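You operate a simulated robot arm through the tools that you are given. There is no shell and no other tool.

Carry out the task below with a simulated robot arm. There is one attempt and no reset: what you move stays moved.

## Task
Put things in order on the sideboard. At the end: the orange cloth pad stands where the white display card (marked "BLUE VASE") stood; the black tin stands where the blue folded cloth stood; the teal bell stands where the black tin stood; the white display card stands where the teal bell stood; the blue folded cloth stands on top of the red album (marked "Larkmoss Garden"); whatever was shut is shut again. Leave all else as you found it, and nothing knocked over.

The check looks at the end state, three seconds after you hand in, the way a careful person would. Anything else that was tipped, shoved, dropped, spilled or broken makes it a failure. Flat cloth is picked up by pressing the open fingertips on it (5 to 10 N) and closing them slowly along it; thin cloth reads only 2 to 8 mm in the jaws.

## Robot
A 7-joint arm with a two-finger parallel gripper, fixed in place. Base frame: the origin is at the foot of the arm, x ahead of it, y to its left, z up; the work surface is at about z = 800. Lengths are in mm, angles in degrees, forces in N, time in s.
With the tool pointing down near the work surface it reaches from about 100 to 660 mm from the base axis. Its first joint turns from -66.0 to 66.0 degrees. Payload 1.57 kg.
The tool frame sits at the grasp point between the pads (the TCP): z along the fingers, y along the line on which they close. The tips reach 30 mm beyond it. The gripper opens to 80 mm. The fingers are 17 mm wide and 12 mm thick; the gripper's body (40 by 82 mm) begins 80 mm behind the TCP.
Orientation is that of the tool frame in the base frame, as a unit quaternion [x, y, z, w]. With the fingers straight down and closing along the base's y, the tool's x points along the base's -x, its y along +y and its z along -z.

## Interface
- The arm moves only by the tool drive_tool. Its argument "steps" is a list of rows, each a list of 7 numbers: the shift along the tool's x, y, z in mm, then the turn, a rotation vector about the tool's x, y, z in degrees, then the finger opening in mm, from 0 to 80. In form: [[tx, ty, tz, ax, ay, az, fingers], ...]. A call has 1 to 20 rows; each row is the pose to reach, as a shift and turn from the pose commanded when the call began, along the tool's axes at that moment. Each row takes 0.2 s and may step no farther than 50 mm and 8.6 degrees from the row before; otherwise, or with a gripper value out of range, the whole call is refused. Where a pose cannot be reached the arm comes as near as it can. A force on the tool above 40 N (or 10 N above the force at the start of the call, whichever is more), or a blocked arm, ends the call early, and 0.2 s more pass. Each finger travels about 72 mm/s and halts on what it meets, pressing with about 30 N; the grip force reading is that of the motor and also rises with nothing between the fingers. The clock runs only during rows and for 0.2 s after the last one: add rows that repeat a pose to give the fingers time. The reply holds the time, the measured pose of the TCP, the force on the tool along the base axes, the opening and the grip force, in the units named above and with some noise, with the torque about the TCP (base axes, N m) and any sound that the robot's microphone picked up.
- Cameras (640 x 400 px; columns grow to the right, rows downward): "scene" is fixed at [50.5, 428.7, 1421.6]; the picture's right is [-0.81, -0.59, 0.00], its down [-0.34, 0.47, -0.82] and it looks along [0.48, -0.66, -0.58] (base axes); focal length 350 px, centre (320, 200). "wrist" rides on the gripper at [72, -7, -122] in the tool frame; the picture's right is [0.09, 1.00, 0.00], its down [-0.84, 0.08, -0.54] and it looks along [-0.54, 0.05, 0.84] (tool axes); focal length 238 px, centre (320, 200). There is no depth. A picture from a camera that has moved, and an enlarged one, comes with that camera's place and axes in the base frame and with its lens.
- get_image(camera): a new picture of that camera. No time passes.
- inspect(camera, box): a new picture of the part [left, top, right, bottom] of that camera's present view, enlarged. No time passes.
- close_job(): hands the job in; it is judged then, once.

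Nothing tells you positions but the pictures and the camera data. Unless the task says otherwise, let go and move clear before handing in.

The tools are called after "Request:" as name(argument=value, ...) on one line, values as JSON. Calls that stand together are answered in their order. drive_tool: Moves the arm, as the interface text tells. Its arguments: {"type":"object","properties":{"steps":{"type":"array","items":{"type":"array","items":{"type":"number"}}}},"required":["steps"]} The other tools are called the same way: get_image (camera) takes a picture; inspect (camera, box) takes an enlarged picture of a part of a camera's view; close_job () hands the job in.

At the start:

```text
t: 0.0
tcp_pos: [414.8, -37.6, 1106.1]
ee_rot: [0.0, 1.0, 0.0, -0.001]
contact_force: [-0.3, -0.6, -0.4]
torque: [0.0, -0.01, -0.02]
opening: 80.0
finger_force: 0.1
```

scene: 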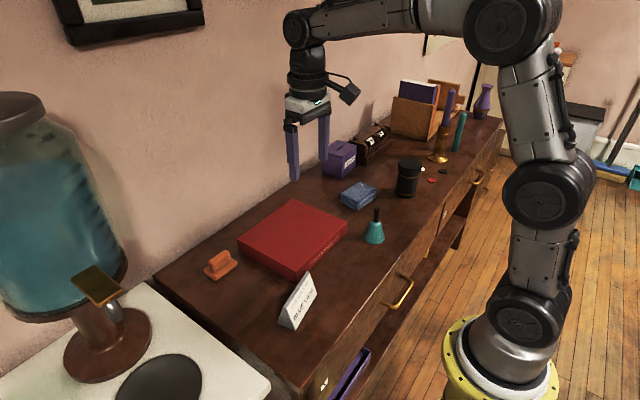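
wrist: 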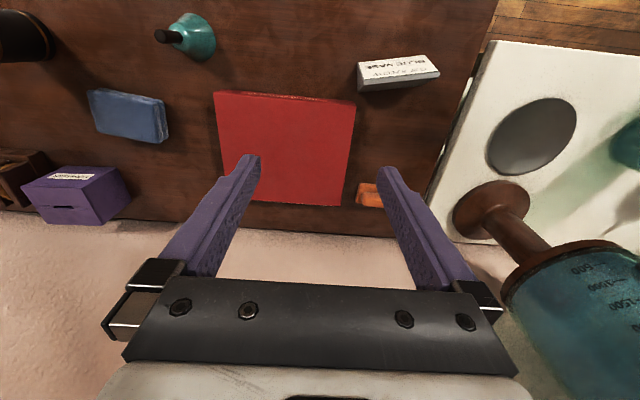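

I see the sideboard with the red album in the middle, the orange pad and white card at the near end, and the teal bell, blue cloth and black tin further along. I'll look closer before moving anything.

Request:
inspect(camera="scene", box=[180, 160, 420, 340])

Request:
inspect(camera="scene", box=[310, 60, 520, 260])

Request:
inspect(camera="wrist", box=[0, 0, 320, 240])

Request:
inspect(camera="wrist", box=[320, 0, 640, 240])

Request:
inspect(camera="scene", box=[290, 200, 520, 400])

```text
2.22 times, centred on (300, 250) of scene
camera zoom: at [50.5, 428.7, 1421.6], right [-0.81, -0.59, 0.0], down [-0.34, 0.47, -0.82], along [0.48, -0.66, -0.58], focal length 777 px, centre (364, 89)
```

zoom: 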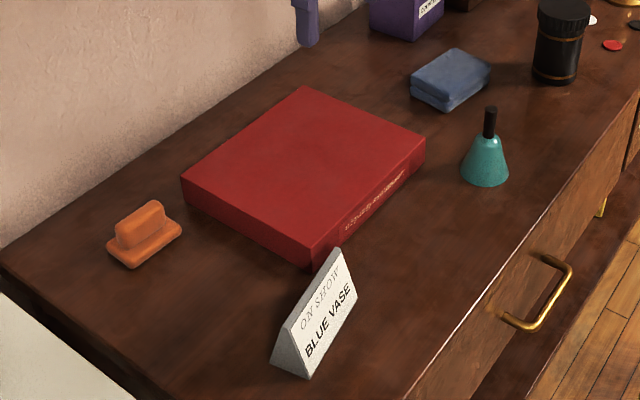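

```text
2.00 times, centred on (415, 160) of scene
camera zoom: at [50.5, 428.7, 1421.6], right [-0.81, -0.59, 0.0], down [-0.34, 0.47, -0.82], along [0.48, -0.66, -0.58], focal length 699 px, centre (130, 280)
```

zoom: 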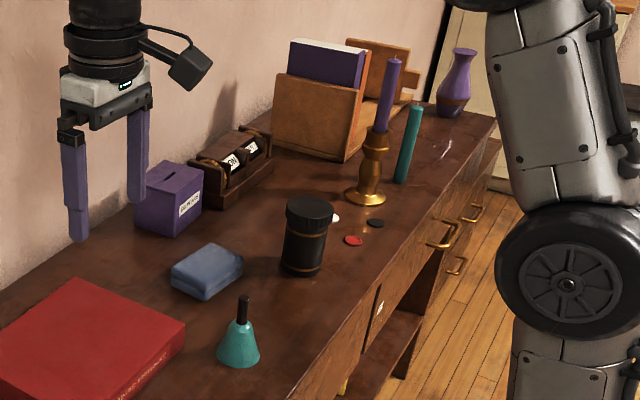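

```text
1.67 times, centred on (160, 120) of wrist
camera zoom: at [342.7, -44.4, 1228.7], right [-0.09, 1.0, 0.0], down [0.84, 0.08, 0.54], along [0.54, 0.05, -0.84], focal length 397 px, centre (587, 333)
```

zoom: 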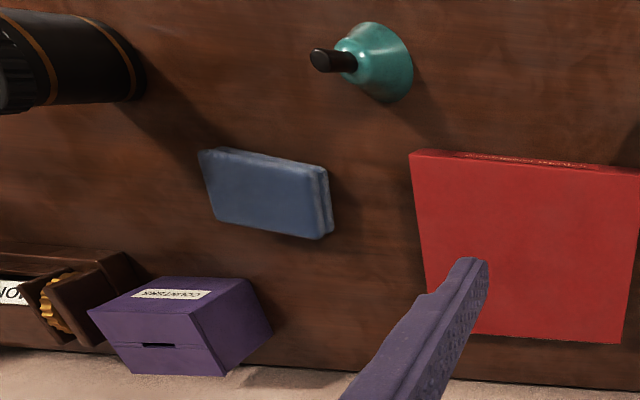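

```text
1.67 times, centred on (480, 120) of wrist
camera zoom: at [342.7, -44.4, 1228.7], right [-0.09, 1.0, 0.0], down [0.84, 0.08, 0.54], along [0.54, 0.05, -0.84], focal length 397 px, centre (53, 333)
```

zoom: 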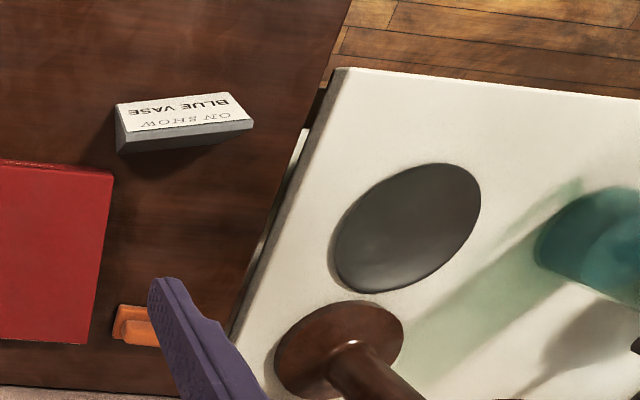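

```text
2.00 times, centred on (405, 300) of scene
camera zoom: at [50.5, 428.7, 1421.6], right [-0.81, -0.59, 0.0], down [-0.34, 0.47, -0.82], along [0.48, -0.66, -0.58], focal length 699 px, centre (150, 0)
```

zoom: 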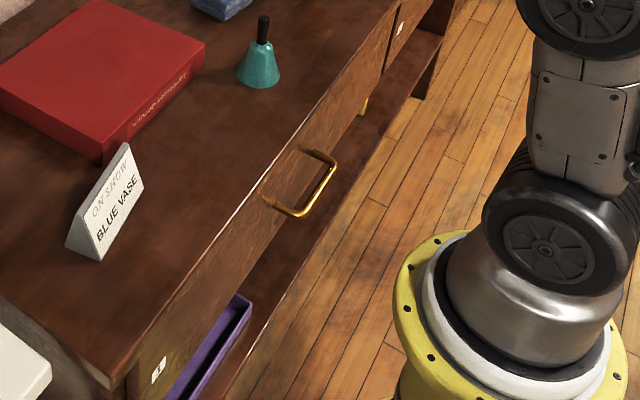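

The bell is near (347, -222), the tin near (370, -482) and the cloth near (470, -350). I'll fly high over the board and take wrist pictures to fix each position before moving anything.

Request:
drive_tool(steps=[[0, -45, 26, 0, 0, 0, 80], [0, -90, 52, 0, 0, 0, 80], [0, -135, 78, 0, 0, 0, 80], [-7, -175, 106, 0, 0, 0, 80], [-7, -175, 106, 0, 0, 0, 80], [-7, -175, 106, 0, 0, 0, 80]])

Request:
get_image(camera="wrist")

Request:
get_image(camera="scene")

```text
refused: row 1 steps farther than a row can; nothing moved
```

```text
taken
camera wrist: at [342.7, -44.4, 1228.7], right [-0.09, 1.0, 0.0], down [0.84, 0.08, 0.54], along [0.54, 0.05, -0.84], focal length 238 px, centre (320, 200)
```

wrist: 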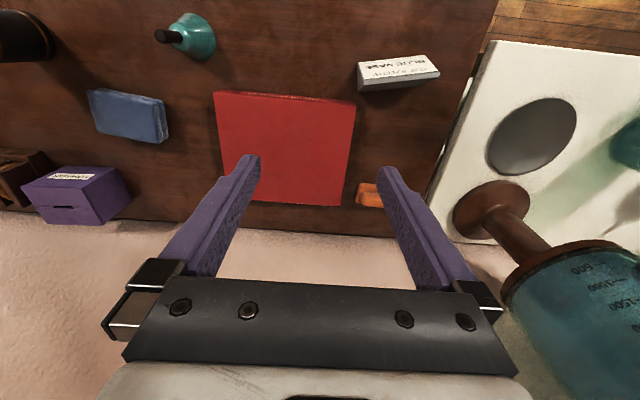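

```text
taken
```

scene: 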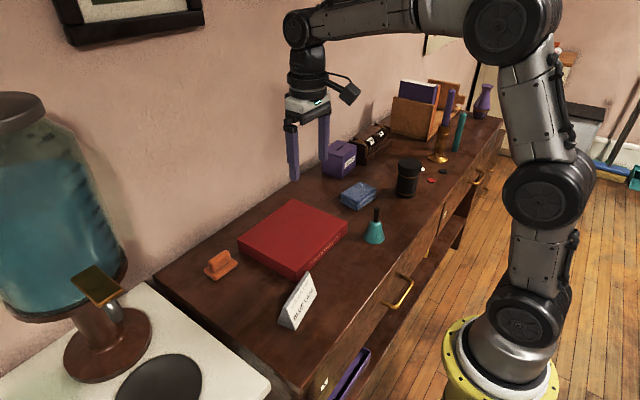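

My first row was over 50 mm, so it was refused and nothing moved. I'll repeat the survey move with smaller steps.

Request:
drive_tool(steps=[[-2, -38, 22, 0, 0, 0, 80], [-3, -76, 44, 0, 0, 0, 80], [-5, -114, 68, 0, 0, 0, 80], [-7, -150, 90, 0, 0, 0, 80], [-7, -175, 106, 0, 0, 0, 80], [-7, -175, 106, 0, 0, 0, 80], [-7, -175, 106, 0, 0, 0, 80]])

Request:
get_image(camera="wrist")

```text
t: 1.6
tcp_pos: [422.3, -212.6, 998.1]
ee_rot: [0.0, 1.0, 0.0, 0.0]
contact_force: [-0.3, -0.1, 0.6]
torque: [0.0, 0.01, 0.01]
opening: 80.1
finger_force: 0.1
```

```text
taken
camera wrist: at [350.9, -218.9, 1121.2], right [-0.09, 1.0, 0.0], down [0.84, 0.08, 0.54], along [0.54, 0.05, -0.84], focal length 238 px, centre (320, 200)
```

wrist: 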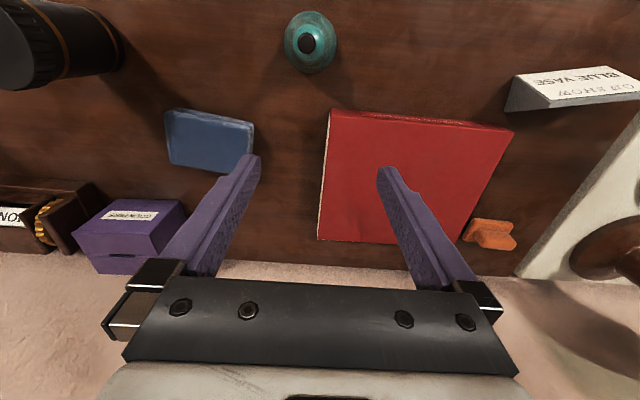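

The bell is at about (348, -230). Next I'll look over the cloth and the tin.

Request:
drive_tool(steps=[[0, -40, 0, 0, 0, 0, 80], [0, -80, 0, 0, 0, 0, 80], [0, -120, 0, 0, 0, 0, 80], [0, -120, 0, 0, 0, 0, 80], [0, -120, 0, 0, 0, 0, 80]])

Request:
get_image(camera="wrist")

Request:
drive_tool(steps=[[5, -40, 0, 0, 0, 0, 80], [10, -80, 0, 0, 0, 0, 80], [15, -120, 0, 0, 0, 0, 80], [15, -135, 0, 0, 0, 0, 80], [15, -135, 0, 0, 0, 0, 80], [15, -135, 0, 0, 0, 0, 80]])

Request:
get_image(camera="wrist")

Request:
get_image(camera="scene")

```text
t: 2.8
tcp_pos: [421.8, -335.0, 1000.3]
ee_rot: [0.001, 1.0, 0.0, 0.0]
contact_force: [0.1, -0.2, -0.2]
torque: [-0.03, -0.05, 0.04]
opening: 79.8
finger_force: 0.0
```

```text
taken
camera wrist: at [350.0, -342.0, 1123.1], right [-0.09, 1.0, 0.0], down [0.84, 0.08, 0.54], along [0.54, 0.05, -0.84], focal length 238 px, centre (320, 200)
```

wrist: 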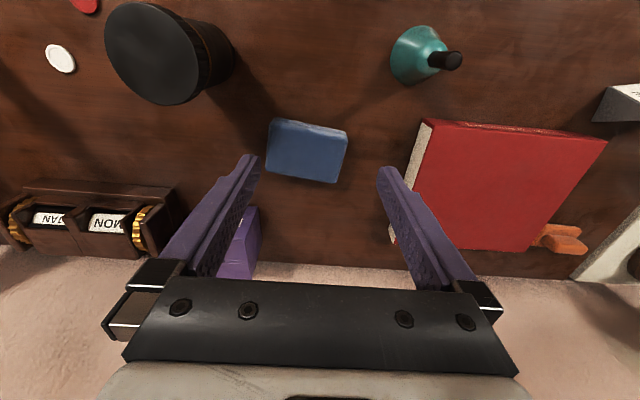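

```text
t: 4.2
tcp_pos: [404.0, -467.7, 998.1]
ee_rot: [0.0, 1.0, 0.0, 0.0]
contact_force: [-0.4, 0.2, -0.9]
torque: [0.0, -0.01, -0.02]
opening: 80.1
finger_force: 0.1
```

```text
taken
camera wrist: at [332.4, -474.2, 1121.3], right [-0.09, 1.0, 0.0], down [0.84, 0.08, 0.54], along [0.54, 0.05, -0.84], focal length 238 px, centre (320, 200)
```

wrist: 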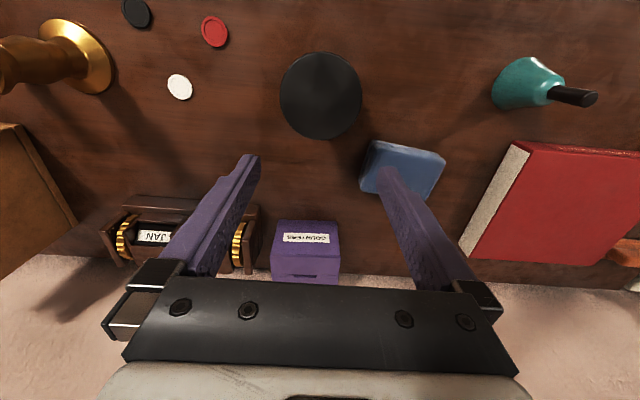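

```text
taken
```

scene: 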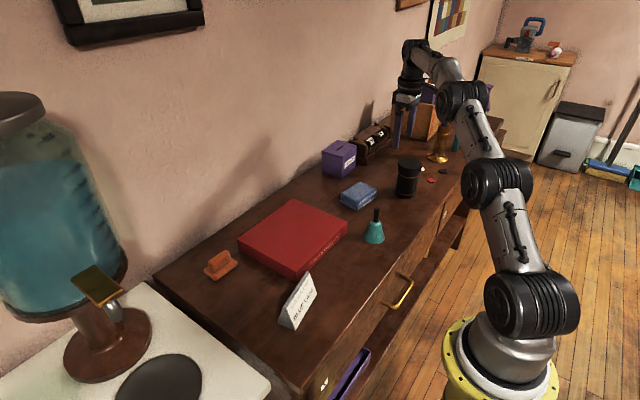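

The tin's top is at about (367, -471), z about 908, and the cloth is near (465, -355). I'll zoom in on the cloth's shape and the objects next to it.

Request:
inspect(camera="wrist", box=[260, 30, 460, 210])

Request:
inspect(camera="scene", box=[320, 140, 460, 260])

```text
2.22 times, centred on (360, 120) of wrist
camera zoom: at [332.4, -474.2, 1121.3], right [-0.09, 1.0, 0.0], down [0.84, 0.08, 0.54], along [0.54, 0.05, -0.84], focal length 530 px, centre (231, 378)
```

zoom: 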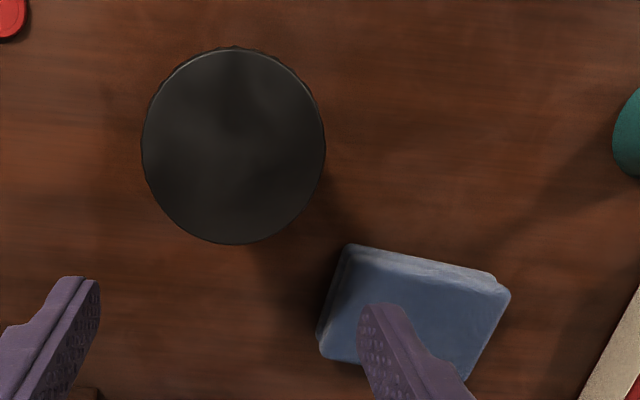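

```text
3.33 times, centred on (390, 200) of scene
camera zoom: at [50.5, 428.7, 1421.6], right [-0.81, -0.59, 0.0], down [-0.34, 0.47, -0.82], along [0.48, -0.66, -0.58], focal length 1165 px, centre (87, 200)
```

zoom: 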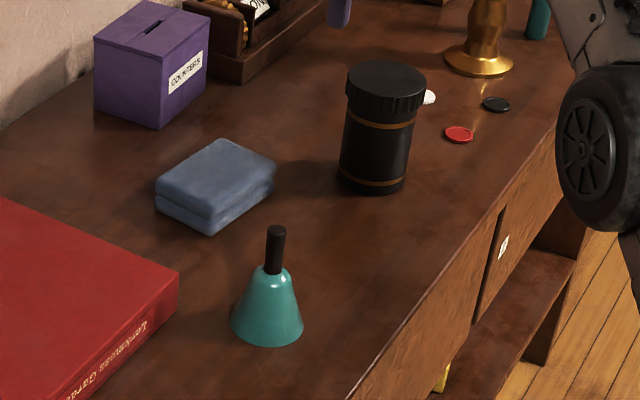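

I'll look at the cloth more closely, then go to the card, album and pad.

Request:
drive_tool(steps=[[-20, 40, 10, 0, 0, 0, 80], [-40, 80, 20, 0, 0, 0, 80], [-60, 115, 35, 0, 0, 0, 80], [-65, 123, 50, 0, 0, 0, 80], [-65, 123, 50, 0, 0, 0, 80], [-65, 123, 50, 0, 0, 0, 80]])

Request:
inspect(camera="wrist", box=[160, 0, 480, 240])

Request:
drive_tool(steps=[[0, 45, 0, 0, 0, 0, 80], [5, 90, -5, 0, 0, 0, 80], [10, 135, -10, 0, 0, 0, 80], [15, 180, -10, 0, 0, 0, 80], [20, 225, -10, 0, 0, 0, 80], [25, 270, -10, 0, 0, 0, 80], [30, 310, -10, 0, 0, 0, 80], [30, 345, -10, 0, 0, 0, 80], [30, 345, -10, 0, 0, 0, 80], [30, 345, -10, 0, 0, 0, 80]])

Request:
get_image(camera="wrist")

Request:
inspect(camera="wrist", box=[240, 0, 560, 240])

```text
t: 5.6
tcp_pos: [471.6, -347.2, 949.3]
ee_rot: [0.0, 1.0, -0.001, 0.0]
contact_force: [-0.6, 0.2, 0.0]
torque: [0.02, -0.04, 0.0]
opening: 80.1
finger_force: 0.1
```

```text
1.67 times, centred on (320, 120) of wrist
camera zoom: at [400.2, -353.5, 1071.5], right [-0.09, 1.0, 0.0], down [0.84, 0.08, 0.54], along [0.54, 0.05, -0.84], focal length 397 px, centre (320, 333)
```

zoom: 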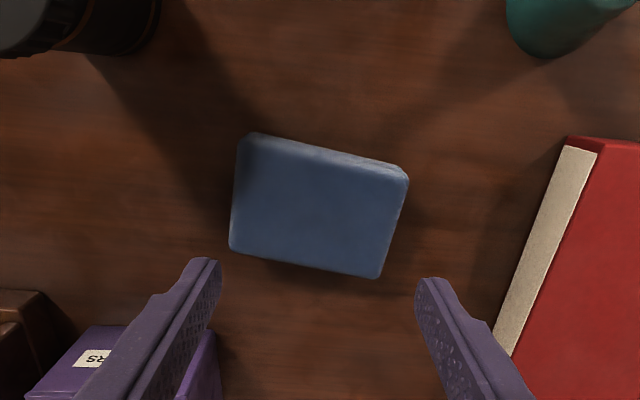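

```text
t: 7.8
tcp_pos: [439.2, -1.5, 960.9]
ee_rot: [0.0, 1.0, 0.0, 0.0]
contact_force: [0.0, 0.1, 0.0]
torque: [-0.01, 0.01, 0.0]
opening: 80.2
finger_force: 0.0
```

```text
taken
camera wrist: at [367.5, -8.3, 1082.9], right [-0.09, 1.0, 0.0], down [0.84, 0.08, 0.54], along [0.54, 0.05, -0.84], focal length 238 px, centre (320, 200)
```

wrist: 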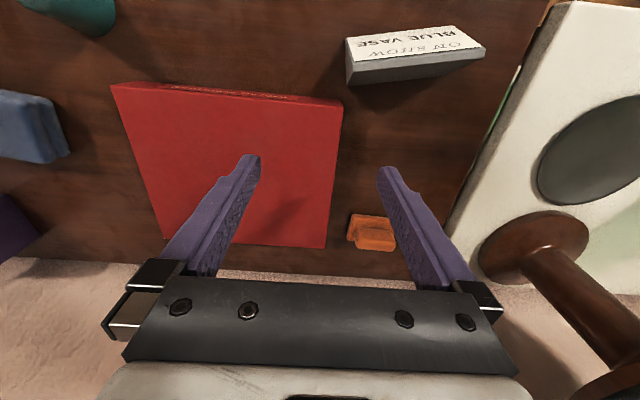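

```text
1.67 times, centred on (400, 120) of wrist
camera zoom: at [367.5, -8.3, 1082.9], right [-0.09, 1.0, 0.0], down [0.84, 0.08, 0.54], along [0.54, 0.05, -0.84], focal length 397 px, centre (187, 333)
```

zoom: 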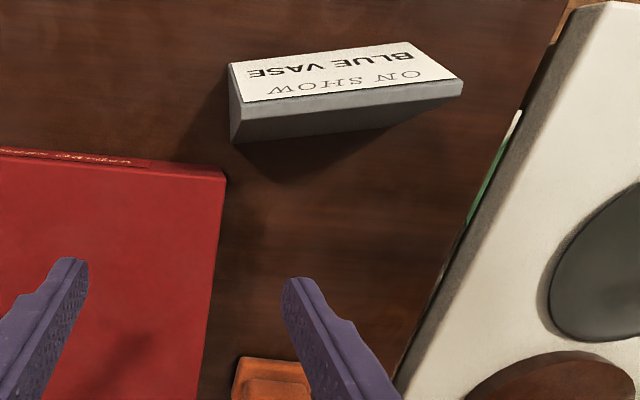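

The card is a tent near (368, 71) with its ridge at about z = 857. The album spans roughly x 415–606, y -201–20. Next, a closer look at the orange pad and the card's end.

Request:
drive_tool(steps=[[-30, 20, 10, 0, 0, 0, 80], [-60, 40, 20, 0, 0, 0, 80], [-90, 55, 30, 0, 0, 0, 80], [-95, 60, 30, 0, 0, 0, 80], [-95, 60, 30, 0, 0, 0, 80]])

Request:
inspect(camera="wrist", box=[160, 0, 480, 240])

Request:
inspect(camera="scene", box=[180, 220, 340, 340])

```text
t: 9.0
tcp_pos: [536.6, 59.5, 928.6]
ee_rot: [0.0, 1.0, 0.0, 0.0]
contact_force: [0.3, 0.6, 0.7]
torque: [0.0, 0.0, -0.02]
opening: 80.0
finger_force: 0.0
```

```text
1.67 times, centred on (320, 120) of wrist
camera zoom: at [464.7, 52.3, 1050.8], right [-0.09, 1.0, 0.0], down [0.84, 0.08, 0.54], along [0.54, 0.05, -0.84], focal length 397 px, centre (320, 333)
```

zoom: 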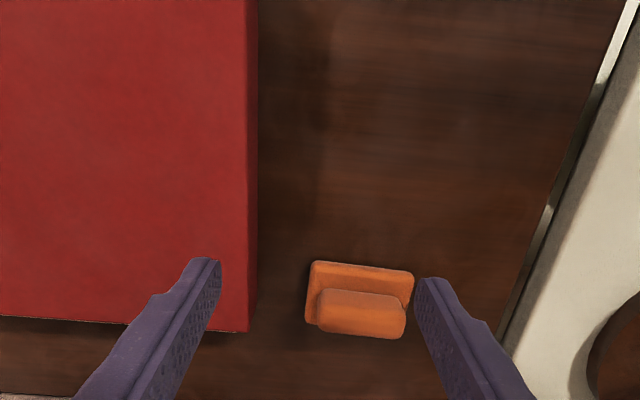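

```text
3.33 times, centred on (260, 280) of scene
camera zoom: at [50.5, 428.7, 1421.6], right [-0.81, -0.59, 0.0], down [-0.34, 0.47, -0.82], along [0.48, -0.66, -0.58], focal length 1165 px, centre (520, -67)
```

zoom: 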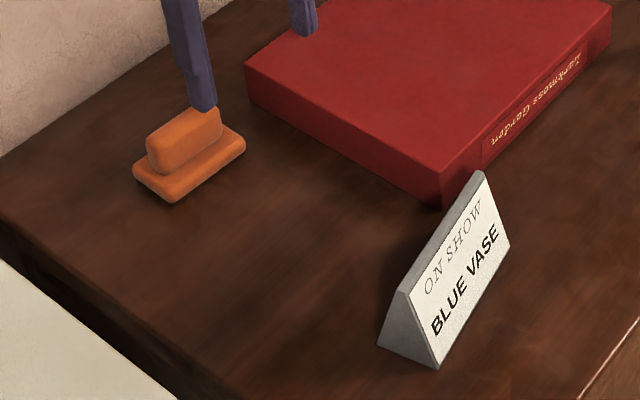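

The pad's centre is at about (591, 91), with a grip rib on top, and the card is a solid wedge. I'll start with the cloth: travel to above it while turning the gripper about 97°, so the fingers close across its 64 mm width.

Request:
drive_tool(steps=[[6.6, -40.9, -3, 0, 0, 8.5, 80], [13.2, -81.8, -6, 0, 0, 17, 80], [19.8, -122.7, -9, 0, 0, 25.5, 80], [26.4, -163.6, -12, 0, 0, 34, 80], [33, -204.5, -15, 0, 0, 42.5, 80], [39.6, -245.4, -18, 0, 0, 51, 80], [46.2, -286.3, -21, 0, 0, 59.5, 80], [52.8, -327.2, -24, 0, 0, 68, 80], [59.4, -368.1, -27, 0, 0, 76.5, 80], [66, -409, -30, 0, 0, 85, 80], [66, -409, -30, 0, 0, 92, 80], [66, -409, -30, 0, 0, 96.8, 80], [66, -409, -30, 0, 0, 96.8, 80], [66, -409, -30, 0, 0, 96.8, 80]])

Request:
get_image(camera="wrist")

Request:
get_image(camera="scene")

```text
t: 12.0
tcp_pos: [470.3, -349.4, 963.1]
ee_rot: [0.748, 0.664, -0.001, 0.0]
contact_force: [-0.2, -0.4, -0.6]
torque: [0.03, 0.0, 0.05]
opening: 79.9
finger_force: 0.1
```

```text
taken
camera wrist: at [472.6, -276.2, 1084.3], right [1.0, -0.03, 0.0], down [-0.02, -0.84, 0.54], along [-0.01, -0.54, -0.84], focal length 238 px, centre (320, 200)
```

wrist: 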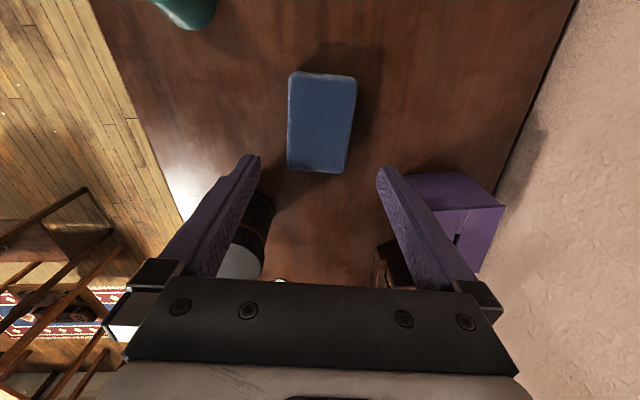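

```text
taken
```

scene: 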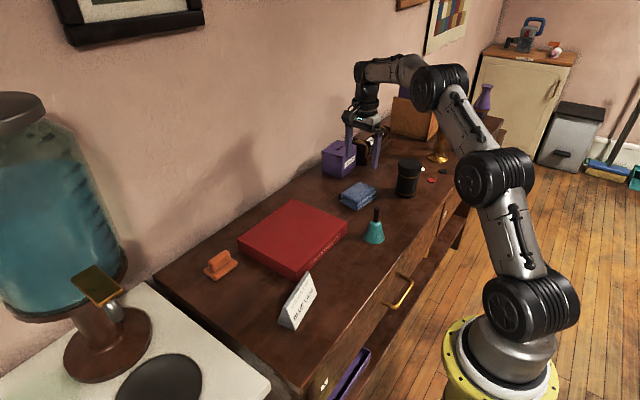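

The cloth is centred under the tool at (471, -349) and lined up with the fingers. I'll descend around it and then close gently.

Request:
drive_tool(steps=[[0, 0, 40, 0, 0, 0, 80], [0, 0, 80, 0, 0, 0, 80], [0, 0, 105, 0, 0, 0, 80], [0, 0, 118, 0, 0, 0, 80], [0, 0, 126, 0, 0, 0, 80], [0, 0, 126, 0, 0, 0, 80]])

Request:
get_image(camera="wrist")

Request:
inspect(camera="scene", box=[290, 110, 430, 230])

```text
t: 13.4
tcp_pos: [469.4, -351.0, 836.2]
ee_rot: [0.748, 0.663, 0.0, 0.0]
contact_force: [-0.4, 0.0, -0.6]
torque: [0.0, -0.01, 0.02]
opening: 79.9
finger_force: 0.2
```

```text
taken
camera wrist: at [472.0, -278.1, 958.1], right [1.0, -0.03, 0.0], down [-0.02, -0.84, 0.54], along [-0.01, -0.54, -0.84], focal length 238 px, centre (320, 200)
```

wrist: 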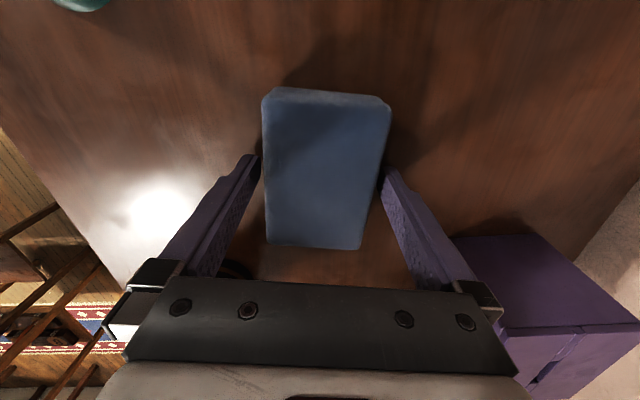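

```text
3.33 times, centred on (360, 170) of scene
camera zoom: at [50.5, 428.7, 1421.6], right [-0.81, -0.59, 0.0], down [-0.34, 0.47, -0.82], along [0.48, -0.66, -0.58], focal length 1165 px, centre (187, 300)
```

zoom: 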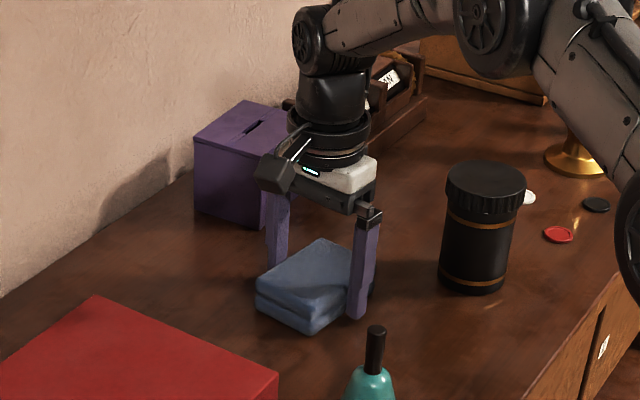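

The fingers straddle the cloth with clearance on both sides. I'll go 2 mm lower and close slowly.

Request:
drive_tool(steps=[[0, 0, 2, 0, 0, 0, 80], [0, 0, 2, 0, 0, 0, 75], [0, 0, 2, 0, 0, 0, 70], [0, 0, 2, 0, 0, 0, 66], [0, 0, 2, 0, 0, 0, 63], [0, 0, 2, 0, 0, 0, 60], [0, 0, 2, 0, 0, 0, 57], [0, 0, 2, 0, 0, 0, 54], [0, 0, 2, 0, 0, 0, 54]])

Request:
get_image(camera="wrist")

```text
t: 15.4
tcp_pos: [470.5, -350.1, 834.1]
ee_rot: [0.748, 0.664, 0.001, 0.0]
contact_force: [0.4, -0.4, 0.4]
torque: [0.0, 0.0, -0.02]
opening: 67.0
finger_force: 29.9
```

```text
taken
camera wrist: at [472.4, -277.4, 955.9], right [1.0, -0.03, 0.0], down [-0.02, -0.84, 0.54], along [-0.01, -0.54, -0.84], focal length 238 px, centre (320, 200)
```

wrist: 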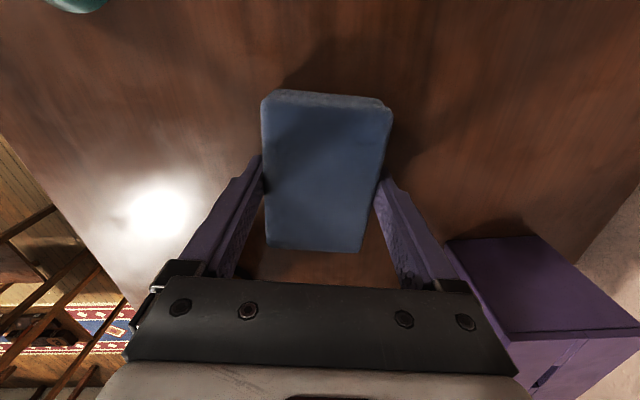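

The cloth is held at 67 mm and behaves like a firm block. I'll lift it and check.

Request:
drive_tool(steps=[[0, 0, -5, 0, 0, 0, 54], [0, 0, -15, 0, 0, 0, 54], [0, 0, -30, 0, 0, 0, 54], [0, 0, -60, 0, 0, 0, 54], [0, 0, -95, 0, 0, 0, 54], [0, 0, -95, 0, 0, 0, 54]])

Request:
get_image(camera="wrist")

Request:
get_image(camera="scene")

```text
t: 16.8
tcp_pos: [474.9, -349.4, 927.1]
ee_rot: [0.748, 0.664, 0.0, 0.0]
contact_force: [-1.1, -0.5, -0.9]
torque: [-0.01, 0.01, 0.0]
opening: 66.8
finger_force: 29.8
```

```text
taken
camera wrist: at [476.1, -275.9, 1050.1], right [1.0, -0.03, 0.0], down [-0.02, -0.84, 0.54], along [-0.01, -0.54, -0.84], focal length 238 px, centre (320, 200)
```

wrist: 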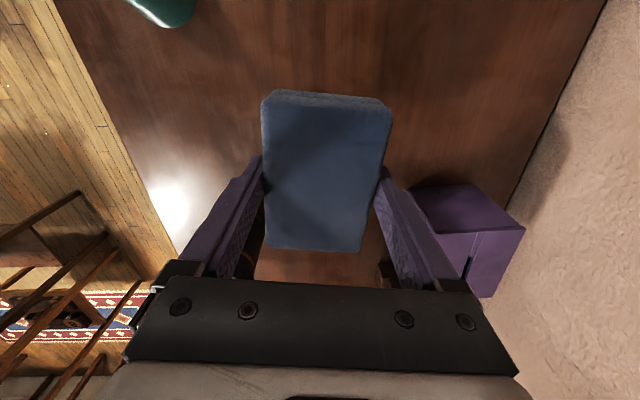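

```text
taken
```

scene: 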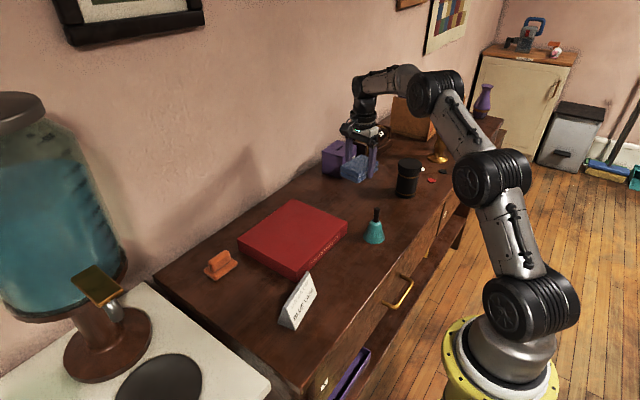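

The cloth is lifted cleanly. Next I'll carry it over the centre of the album, at about (511, -90).

Request:
drive_tool(steps=[[40, 1.5, 0, 0, 0, 0, 54], [80, 3, 0, 0, 0, 0, 54], [120, 4, 0, 0, 0, 0, 54], [160, 5.5, 0, 0, 0, 0, 54], [200, 7, 0, 0, 0, -3, 54], [235, 8, 0, 0, 0, -6, 54], [262, 9, 0, 0, 0, -6, 54], [262, 9, 0, 0, 0, -6, 54]])

Request:
get_image(camera="wrist")

Request:
inspect(camera="scene", box=[200, 120, 380, 300])

```text
t: 18.6
tcp_pos: [511.8, -91.5, 929.7]
ee_rot: [0.713, 0.702, 0.0, 0.0]
contact_force: [0.4, -0.3, -1.1]
torque: [0.0, 0.04, -0.01]
opening: 67.2
finger_force: 30.5
```

```text
taken
camera wrist: at [505.9, -18.4, 1051.6], right [1.0, 0.08, 0.0], down [0.07, -0.84, 0.54], along [0.04, -0.54, -0.84], focal length 238 px, centre (320, 200)
```

wrist: 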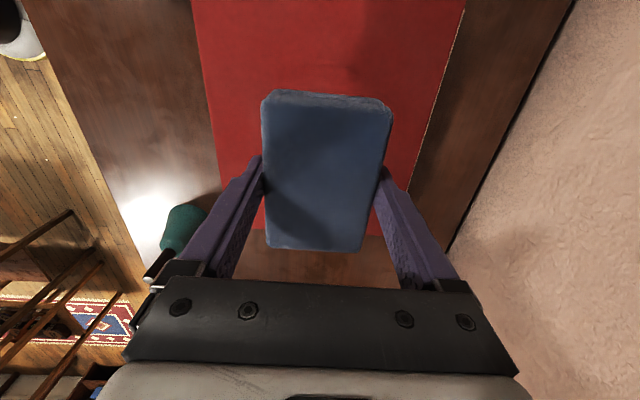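

```text
2.22 times, centred on (290, 210) of scene
camera zoom: at [50.5, 428.7, 1421.6], right [-0.81, -0.59, 0.0], down [-0.34, 0.47, -0.82], along [0.48, -0.66, -0.58], focal length 777 px, centre (387, 178)
```

zoom: 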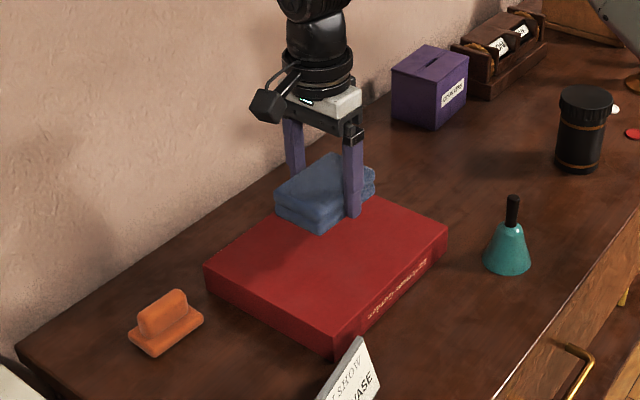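

The cloth is over the album. I'll come down gently and watch the force.

Request:
drive_tool(steps=[[0, 0, 20, 0, 0, 0, 54], [0, 0, 38, 0, 0, 0, 54], [0, 0, 45, 0, 0, 0, 54], [0, 0, 48, 0, 0, 0, 54], [0, 0, 48, 0, 0, 0, 54]])

Request:
inspect(camera="scene", box=[220, 150, 340, 270])

```text
t: 19.8
tcp_pos: [509.6, -91.0, 881.7]
ee_rot: [0.712, 0.702, 0.0, 0.0]
contact_force: [-0.2, -0.1, -0.6]
torque: [-0.02, -0.02, -0.02]
opening: 67.2
finger_force: 30.2
```

```text
3.33 times, centred on (280, 210) of scene
camera zoom: at [50.5, 428.7, 1421.6], right [-0.81, -0.59, 0.0], down [-0.34, 0.47, -0.82], along [0.48, -0.66, -0.58], focal length 1165 px, centre (453, 167)
```

zoom: 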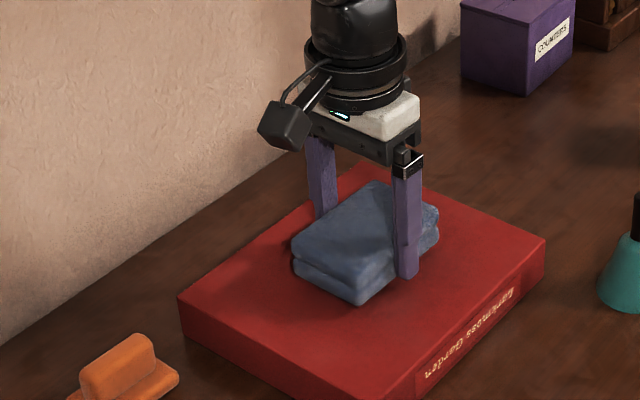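

Request:
drive_tool(steps=[[0, 0, 3, 0, 0, 0, 54], [0, 0, 5, 0, 0, 0, 54], [0, 0, 6, 0, 0, 0, 54], [0, 0, 6, 0, 0, 0, 54]])

```text
t: 20.8
tcp_pos: [509.7, -91.6, 874.3]
ee_rot: [0.713, 0.702, 0.001, -0.001]
contact_force: [1.4, -0.3, -0.2]
torque: [-0.04, -0.04, 0.01]
opening: 67.2
finger_force: 29.9
```

The force shows no contact yet, so the cloth is still just above the album. I'll lower it in 1–2 mm steps.

Request:
drive_tool(steps=[[0, 0, 1, 0, 0, 0, 54], [0, 0, 2, 0, 0, 0, 54], [0, 0, 2, 0, 0, 0, 54]])

Request:
drive_tool(steps=[[0, 0, 1, 0, 0, 0, 54], [0, 0, 2, 0, 0, 0, 54], [0, 0, 2, 0, 0, 0, 54]])

```text
t: 21.6
tcp_pos: [510.4, -91.1, 874.4]
ee_rot: [0.712, 0.702, 0.001, 0.001]
contact_force: [-7.2, -0.9, 16.5]
torque: [0.1, 0.55, 0.07]
opening: 66.8
finger_force: 29.7
```

```text
t: 22.4
tcp_pos: [510.6, -90.7, 872.1]
ee_rot: [0.712, 0.702, 0.002, 0.003]
contact_force: [-11.3, -4.1, 33.8]
torque: [-0.02, 0.71, 0.01]
opening: 67.2
finger_force: 29.7
```

It's in contact and pressed a bit. I'll back off 3 mm, release, and rise clear.

Request:
drive_tool(steps=[[0, 0, -2, 0, 0, 0, 54], [0, 0, -3, 0, 0, 0, 54], [0, 0, -3, 0, 0, 0, 68], [0, 0, -3, 0, 0, 0, 72], [0, 0, -3, 0, 0, 0, 80], [0, 0, -3, 0, 0, 0, 80]])

Request:
drive_tool(steps=[[0, 0, -20, 0, 0, 0, 80], [0, 0, -50, 0, 0, 0, 80], [0, 0, -90, 0, 0, 0, 80], [0, 0, -90, 0, 0, 0, 80]])

Request:
get_image(camera="wrist")

Request:
get_image(camera="scene")

```text
t: 23.8
tcp_pos: [511.3, -89.7, 873.6]
ee_rot: [0.712, 0.702, -0.001, 0.0]
contact_force: [0.6, 0.8, 0.4]
torque: [-0.01, -0.02, -0.03]
opening: 80.1
finger_force: 0.0
```

```text
t: 24.8
tcp_pos: [505.6, -91.1, 962.1]
ee_rot: [0.712, 0.702, -0.001, 0.0]
contact_force: [-0.1, 0.0, 0.1]
torque: [0.0, 0.01, 0.0]
opening: 79.6
finger_force: 0.0
```

```text
taken
camera wrist: at [500.4, -19.4, 1084.6], right [1.0, 0.08, 0.0], down [0.07, -0.84, 0.54], along [0.04, -0.54, -0.84], focal length 238 px, centre (320, 200)
```

wrist: 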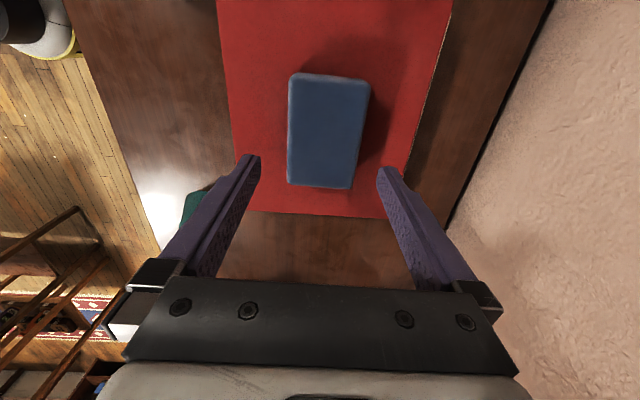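

```text
taken
```

scene: 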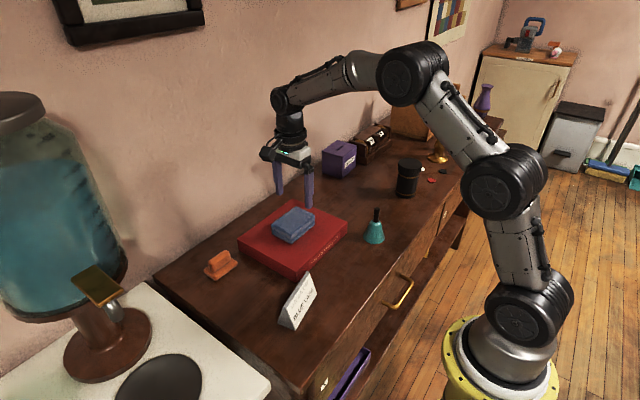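

The cloth lies flat on the album. Next is the tin: I'll go above (367, -470) and check the alignment from above.

Request:
drive_tool(steps=[[-38, -14, -3, 0, 0, 0, 80], [-76, -28, -6, 0, 0, 0, 80], [-115, -42, -9, 0, 0, 0, 80], [-153, -56, -12, 0, 0, 0, 80], [-191, -69, -15, 0, 0, 0, 80], [-229, -83, -18, 0, 0, 0, 80], [-268, -97, -21, 0, 0, 0, 80], [-306, -111, -24, 0, 0, 0, 80], [-344, -125, -27, 0, 0, 0, 80], [-382, -138.7, -27, 0, 0, 0, 80], [-382, -138.7, -27, 0, 0, 0, 80], [-382, -138.7, -27, 0, 0, 0, 80]])

Request:
get_image(camera="wrist")

Request:
inspect(camera="scene", box=[340, 90, 480, 210])

```text
t: 27.4
tcp_pos: [364.7, -469.8, 984.8]
ee_rot: [0.713, 0.702, 0.0, 0.0]
contact_force: [-0.9, 0.1, -0.1]
torque: [-0.01, -0.03, 0.0]
opening: 80.0
finger_force: 0.1
```

```text
taken
camera wrist: at [358.8, -397.3, 1108.6], right [1.0, 0.08, 0.0], down [0.07, -0.84, 0.54], along [0.04, -0.54, -0.84], focal length 238 px, centre (320, 200)
```

wrist: 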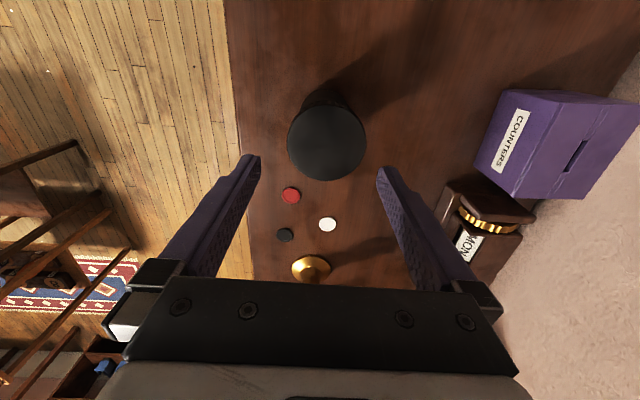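

```text
3.33 times, centred on (410, 150) of scene
camera zoom: at [50.5, 428.7, 1421.6], right [-0.81, -0.59, 0.0], down [-0.34, 0.47, -0.82], along [0.48, -0.66, -0.58], focal length 1165 px, centre (20, 367)
```

zoom: 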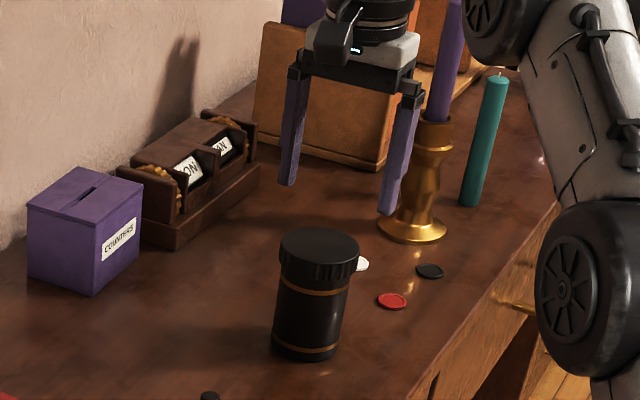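

The tin sits about 4 mm +x and 3 mm +y of the tool axis. I'll correct that, go lower, and check again before straddling it.

Request:
drive_tool(steps=[[1, 2, 15, 0, 0, 0, 80], [2.5, 4.5, 30, 0, 0, 0, 80], [2.5, 4.5, 38, 0, 0, 0, 80], [2.5, 4.5, 38, 0, 0, 0, 80]])

Request:
get_image(camera="wrist")

Request:
inspect(camera="scene", box=[360, 100, 460, 210])

```text
t: 28.4
tcp_pos: [370.0, -467.1, 949.8]
ee_rot: [0.711, 0.703, 0.0, 0.0]
contact_force: [0.8, -0.5, 0.8]
torque: [-0.02, -0.02, 0.0]
opening: 79.8
finger_force: 0.1
```

```text
taken
camera wrist: at [364.6, -395.0, 1072.8], right [1.0, 0.08, 0.0], down [0.07, -0.84, 0.54], along [0.04, -0.54, -0.84], focal length 238 px, centre (320, 200)
```

wrist: 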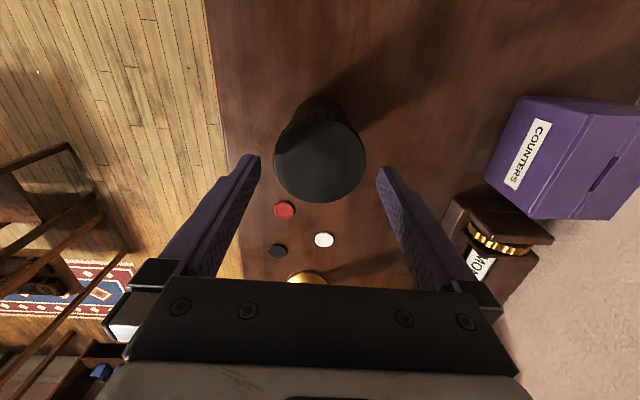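

```text
3.64 times, centred on (410, 155) of scene
camera zoom: at [50.5, 428.7, 1421.6], right [-0.81, -0.59, 0.0], down [-0.34, 0.47, -0.82], along [0.48, -0.66, -0.58], focal length 1271 px, centre (-7, 364)
```

zoom: 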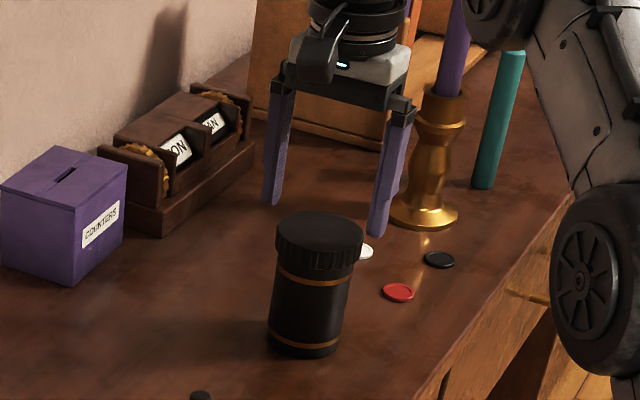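

It's centred now. I'll descend slowly around the tin.

Request:
drive_tool(steps=[[0, 0, 15, 0, 0, 0, 80], [0, 0, 30, 0, 0, 0, 80], [0, 0, 45, 0, 0, 0, 80], [0, 0, 60, 0, 0, 0, 80], [0, 0, 75, 0, 0, 0, 80], [0, 0, 90, 0, 0, 0, 80], [0, 0, 102, 0, 0, 0, 80], [0, 0, 102, 0, 0, 0, 80]])

Request:
get_image(camera="wrist")

Request:
inspect(camera="scene", box=[360, 100, 460, 210])

```text
t: 30.2
tcp_pos: [372.4, -466.8, 848.8]
ee_rot: [0.712, 0.702, 0.0, 0.0]
contact_force: [0.4, -0.4, -0.3]
torque: [0.04, 0.04, -0.02]
opening: 79.7
finger_force: 0.1
```

```text
taken
camera wrist: at [365.3, -395.0, 970.9], right [1.0, 0.08, 0.0], down [0.07, -0.84, 0.54], along [0.04, -0.54, -0.84], focal length 238 px, centre (320, 200)
```

wrist: 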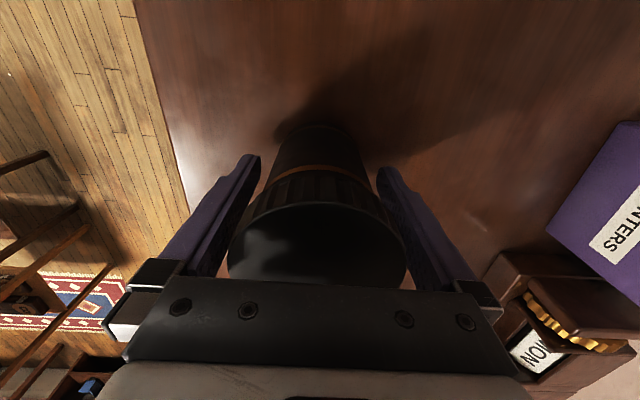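

```text
3.64 times, centred on (410, 155) of scene
camera zoom: at [50.5, 428.7, 1421.6], right [-0.81, -0.59, 0.0], down [-0.34, 0.47, -0.82], along [0.48, -0.66, -0.58], focal length 1271 px, centre (-7, 364)
```

zoom: 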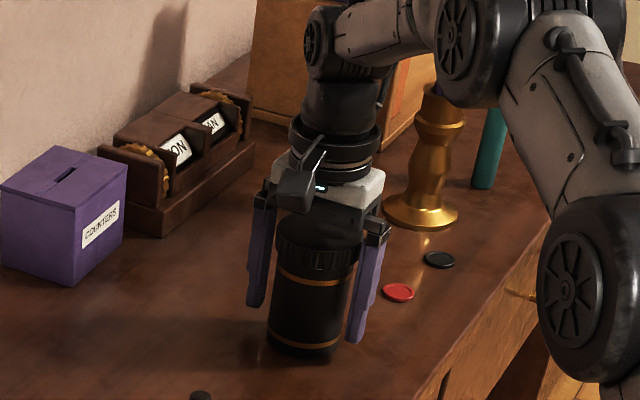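

The tin is straddled with clearance. I'll close slowly.

Request:
drive_tool(steps=[[0, 0, 0, 0, 0, 0, 76], [0, 0, 0, 0, 0, 0, 72], [0, 0, 0, 0, 0, 0, 69], [0, 0, 0, 0, 0, 0, 66], [0, 0, 0, 0, 0, 0, 63], [0, 0, 0, 0, 0, 0, 60], [0, 0, 0, 0, 0, 0, 56], [0, 0, 0, 0, 0, 0, 52], [0, 0, 0, 0, 0, 0, 52]])

Request:
get_image(camera="wrist")

Request:
inspect(camera="scene", box=[360, 100, 460, 210])

```text
t: 32.2
tcp_pos: [370.7, -465.3, 849.0]
ee_rot: [0.712, 0.702, 0.0, 0.0]
contact_force: [-0.4, -0.1, -1.0]
torque: [-0.03, -0.01, -0.02]
opening: 70.2
finger_force: 29.3
```

```text
taken
camera wrist: at [365.4, -394.9, 971.0], right [1.0, 0.08, 0.0], down [0.07, -0.84, 0.54], along [0.04, -0.54, -0.84], focal length 238 px, centre (320, 200)
```

wrist: 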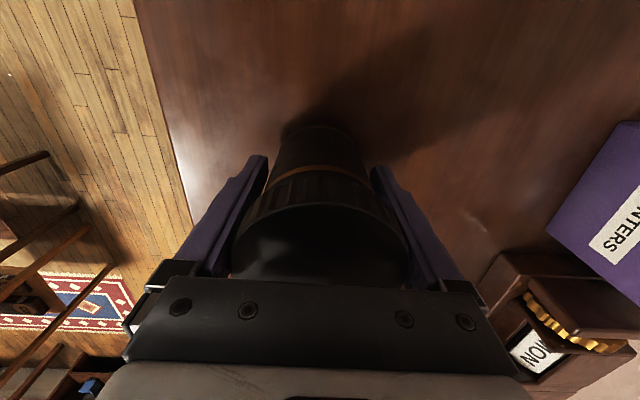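

```text
3.64 times, centred on (410, 155) of scene
camera zoom: at [50.5, 428.7, 1421.6], right [-0.81, -0.59, 0.0], down [-0.34, 0.47, -0.82], along [0.48, -0.66, -0.58], focal length 1271 px, centre (-7, 364)
```

zoom: 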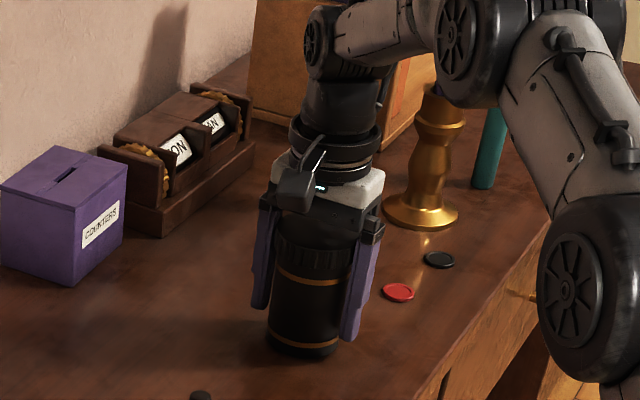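

The grip stopped at 70 mm, which is the cap's width. I'll lift only a little and check that the whole tin comes up with it.

Request:
drive_tool(steps=[[0, 0, -2, 0, 0, 0, 52], [0, 0, -5, 0, 0, 0, 52], [0, 0, -10, 0, 0, 0, 52], [0, 0, -10, 0, 0, 0, 52]])

Request:
inspect(camera="scene", box=[360, 100, 460, 210])

Request:
inspect(camera="wrist", box=[200, 60, 440, 280])

```text
t: 33.2
tcp_pos: [372.1, -465.9, 859.8]
ee_rot: [0.712, 0.702, 0.0, 0.0]
contact_force: [-0.6, -0.4, -2.4]
torque: [0.01, -0.04, -0.01]
opening: 70.5
finger_force: 29.7
```

```text
3.64 times, centred on (410, 155) of scene
camera zoom: at [50.6, 428.7, 1421.6], right [-0.81, -0.59, 0.0], down [-0.34, 0.47, -0.82], along [0.48, -0.66, -0.58], focal length 1271 px, centre (-7, 364)
```

zoom: 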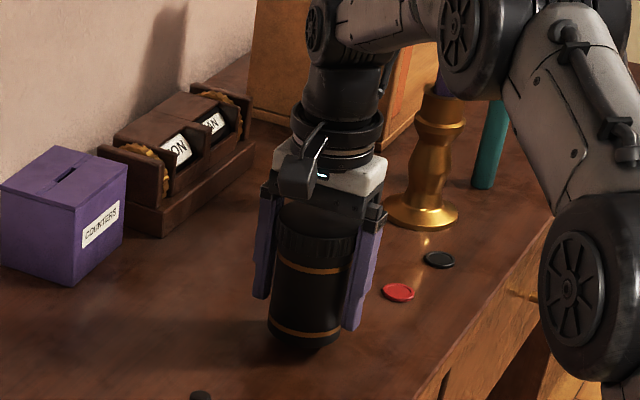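

```text
1.82 times, centred on (320, 170) of wrist
camera zoom: at [365.5, -394.7, 982.0], right [1.0, 0.08, 0.0], down [0.07, -0.84, 0.54], along [0.04, -0.54, -0.84], focal length 433 px, centre (320, 254)
```

zoom: 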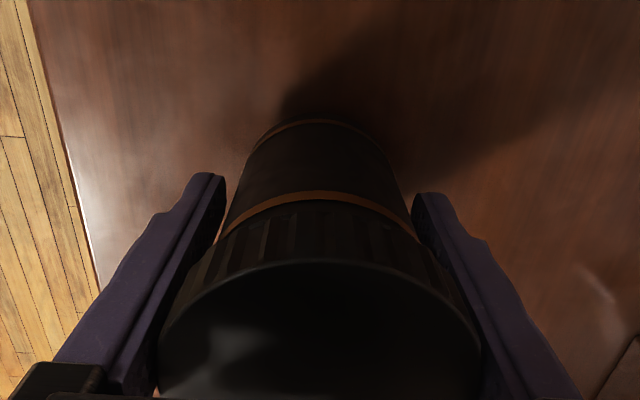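

The whole tin came up together. I'll raise it more and carry it to the cloth's former place at (471, -349).

Request:
drive_tool(steps=[[0, 0, -20, 0, 0, 0, 52], [0, 0, -40, 0, 0, 0, 52], [24, 20, -40, 0, 0, 0, 52], [48, 39, -40, 0, 0, 0, 52], [72, 59, -40, 0, 0, 0, 52], [96, 78, -40, 0, 0, 0, 52], [120, 98, -40, 0, 0, 0, 52], [120, 98, -40, 0, 0, 0, 52], [120, 98, -25, 0, 0, 0, 52], [120, 98, -10, 0, 0, 0, 52], [120, 98, 0, 0, 0, 0, 52], [120, 98, 3, 0, 0, 0, 52], [120, 98, 3, 0, 0, 0, 52]])

Request:
get_image(camera="scene")

Request:
get_image(camera="wrist")

```text
t: 36.0
tcp_pos: [471.4, -348.2, 857.2]
ee_rot: [0.712, 0.702, 0.0, 0.0]
contact_force: [0.1, 0.0, -1.3]
torque: [0.01, 0.02, -0.01]
opening: 70.2
finger_force: 29.7
```

```text
taken
```

scene: 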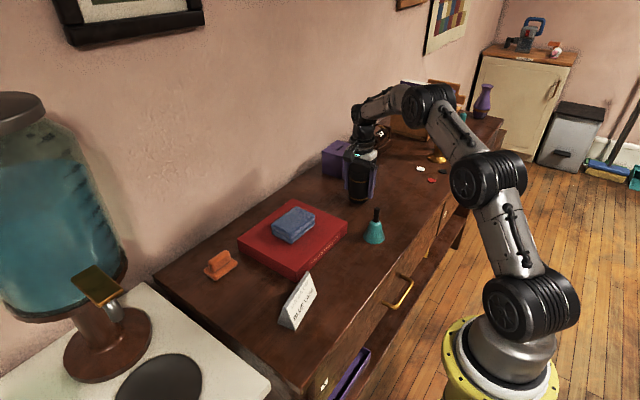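

```text
taken
camera wrist: at [465.6, -276.2, 979.2], right [1.0, 0.08, 0.0], down [0.07, -0.84, 0.54], along [0.04, -0.54, -0.84], focal length 238 px, centre (320, 200)
```

wrist: 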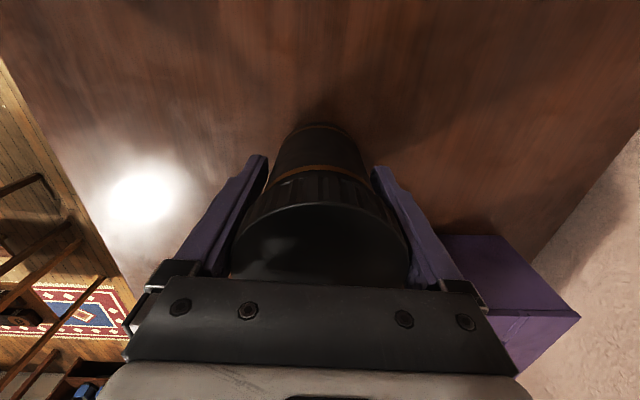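

It's over the cloth's old spot with the bottom about 7 mm up. I'll lower it to contact.

Request:
drive_tool(steps=[[0, 0, 2, 0, 0, 0, 52], [0, 0, 4, 0, 0, 0, 52], [0, 0, 6, 0, 0, 0, 52], [0, 0, 6, 0, 0, 0, 52]])

```text
t: 37.0
tcp_pos: [469.9, -350.0, 851.8]
ee_rot: [0.713, 0.702, 0.0, 0.0]
contact_force: [-0.3, -0.4, -2.0]
torque: [-0.01, -0.01, 0.0]
opening: 70.3
finger_force: 30.8
```

Request:
drive_tool(steps=[[0, 0, 1, 0, 0, 0, 52], [0, 0, 1, 0, 0, 0, 52]])

Request:
drive_tool(steps=[[0, 0, 1, 0, 0, 0, 52], [0, 0, 1, 0, 0, 0, 52]])

```text
t: 37.6
tcp_pos: [470.7, -348.6, 850.1]
ee_rot: [0.712, 0.702, 0.0, 0.0]
contact_force: [-0.9, 0.2, -1.1]
torque: [-0.02, 0.0, 0.03]
opening: 70.4
finger_force: 29.2
```

```text
t: 38.2
tcp_pos: [469.9, -348.9, 848.8]
ee_rot: [0.712, 0.702, -0.001, -0.001]
contact_force: [-0.4, -1.1, -0.8]
torque: [0.0, 0.01, -0.01]
opening: 70.0
finger_force: 30.3
```

Request:
drive_tool(steps=[[0, 0, 1, 0, 0, 0, 52], [0, 0, 1, 0, 0, 0, 52]])

```text
t: 38.8
tcp_pos: [469.9, -347.8, 849.2]
ee_rot: [0.712, 0.702, 0.0, 0.001]
contact_force: [-1.5, -0.9, 3.2]
torque: [0.01, -0.04, 0.03]
opening: 70.2
finger_force: 30.4
```

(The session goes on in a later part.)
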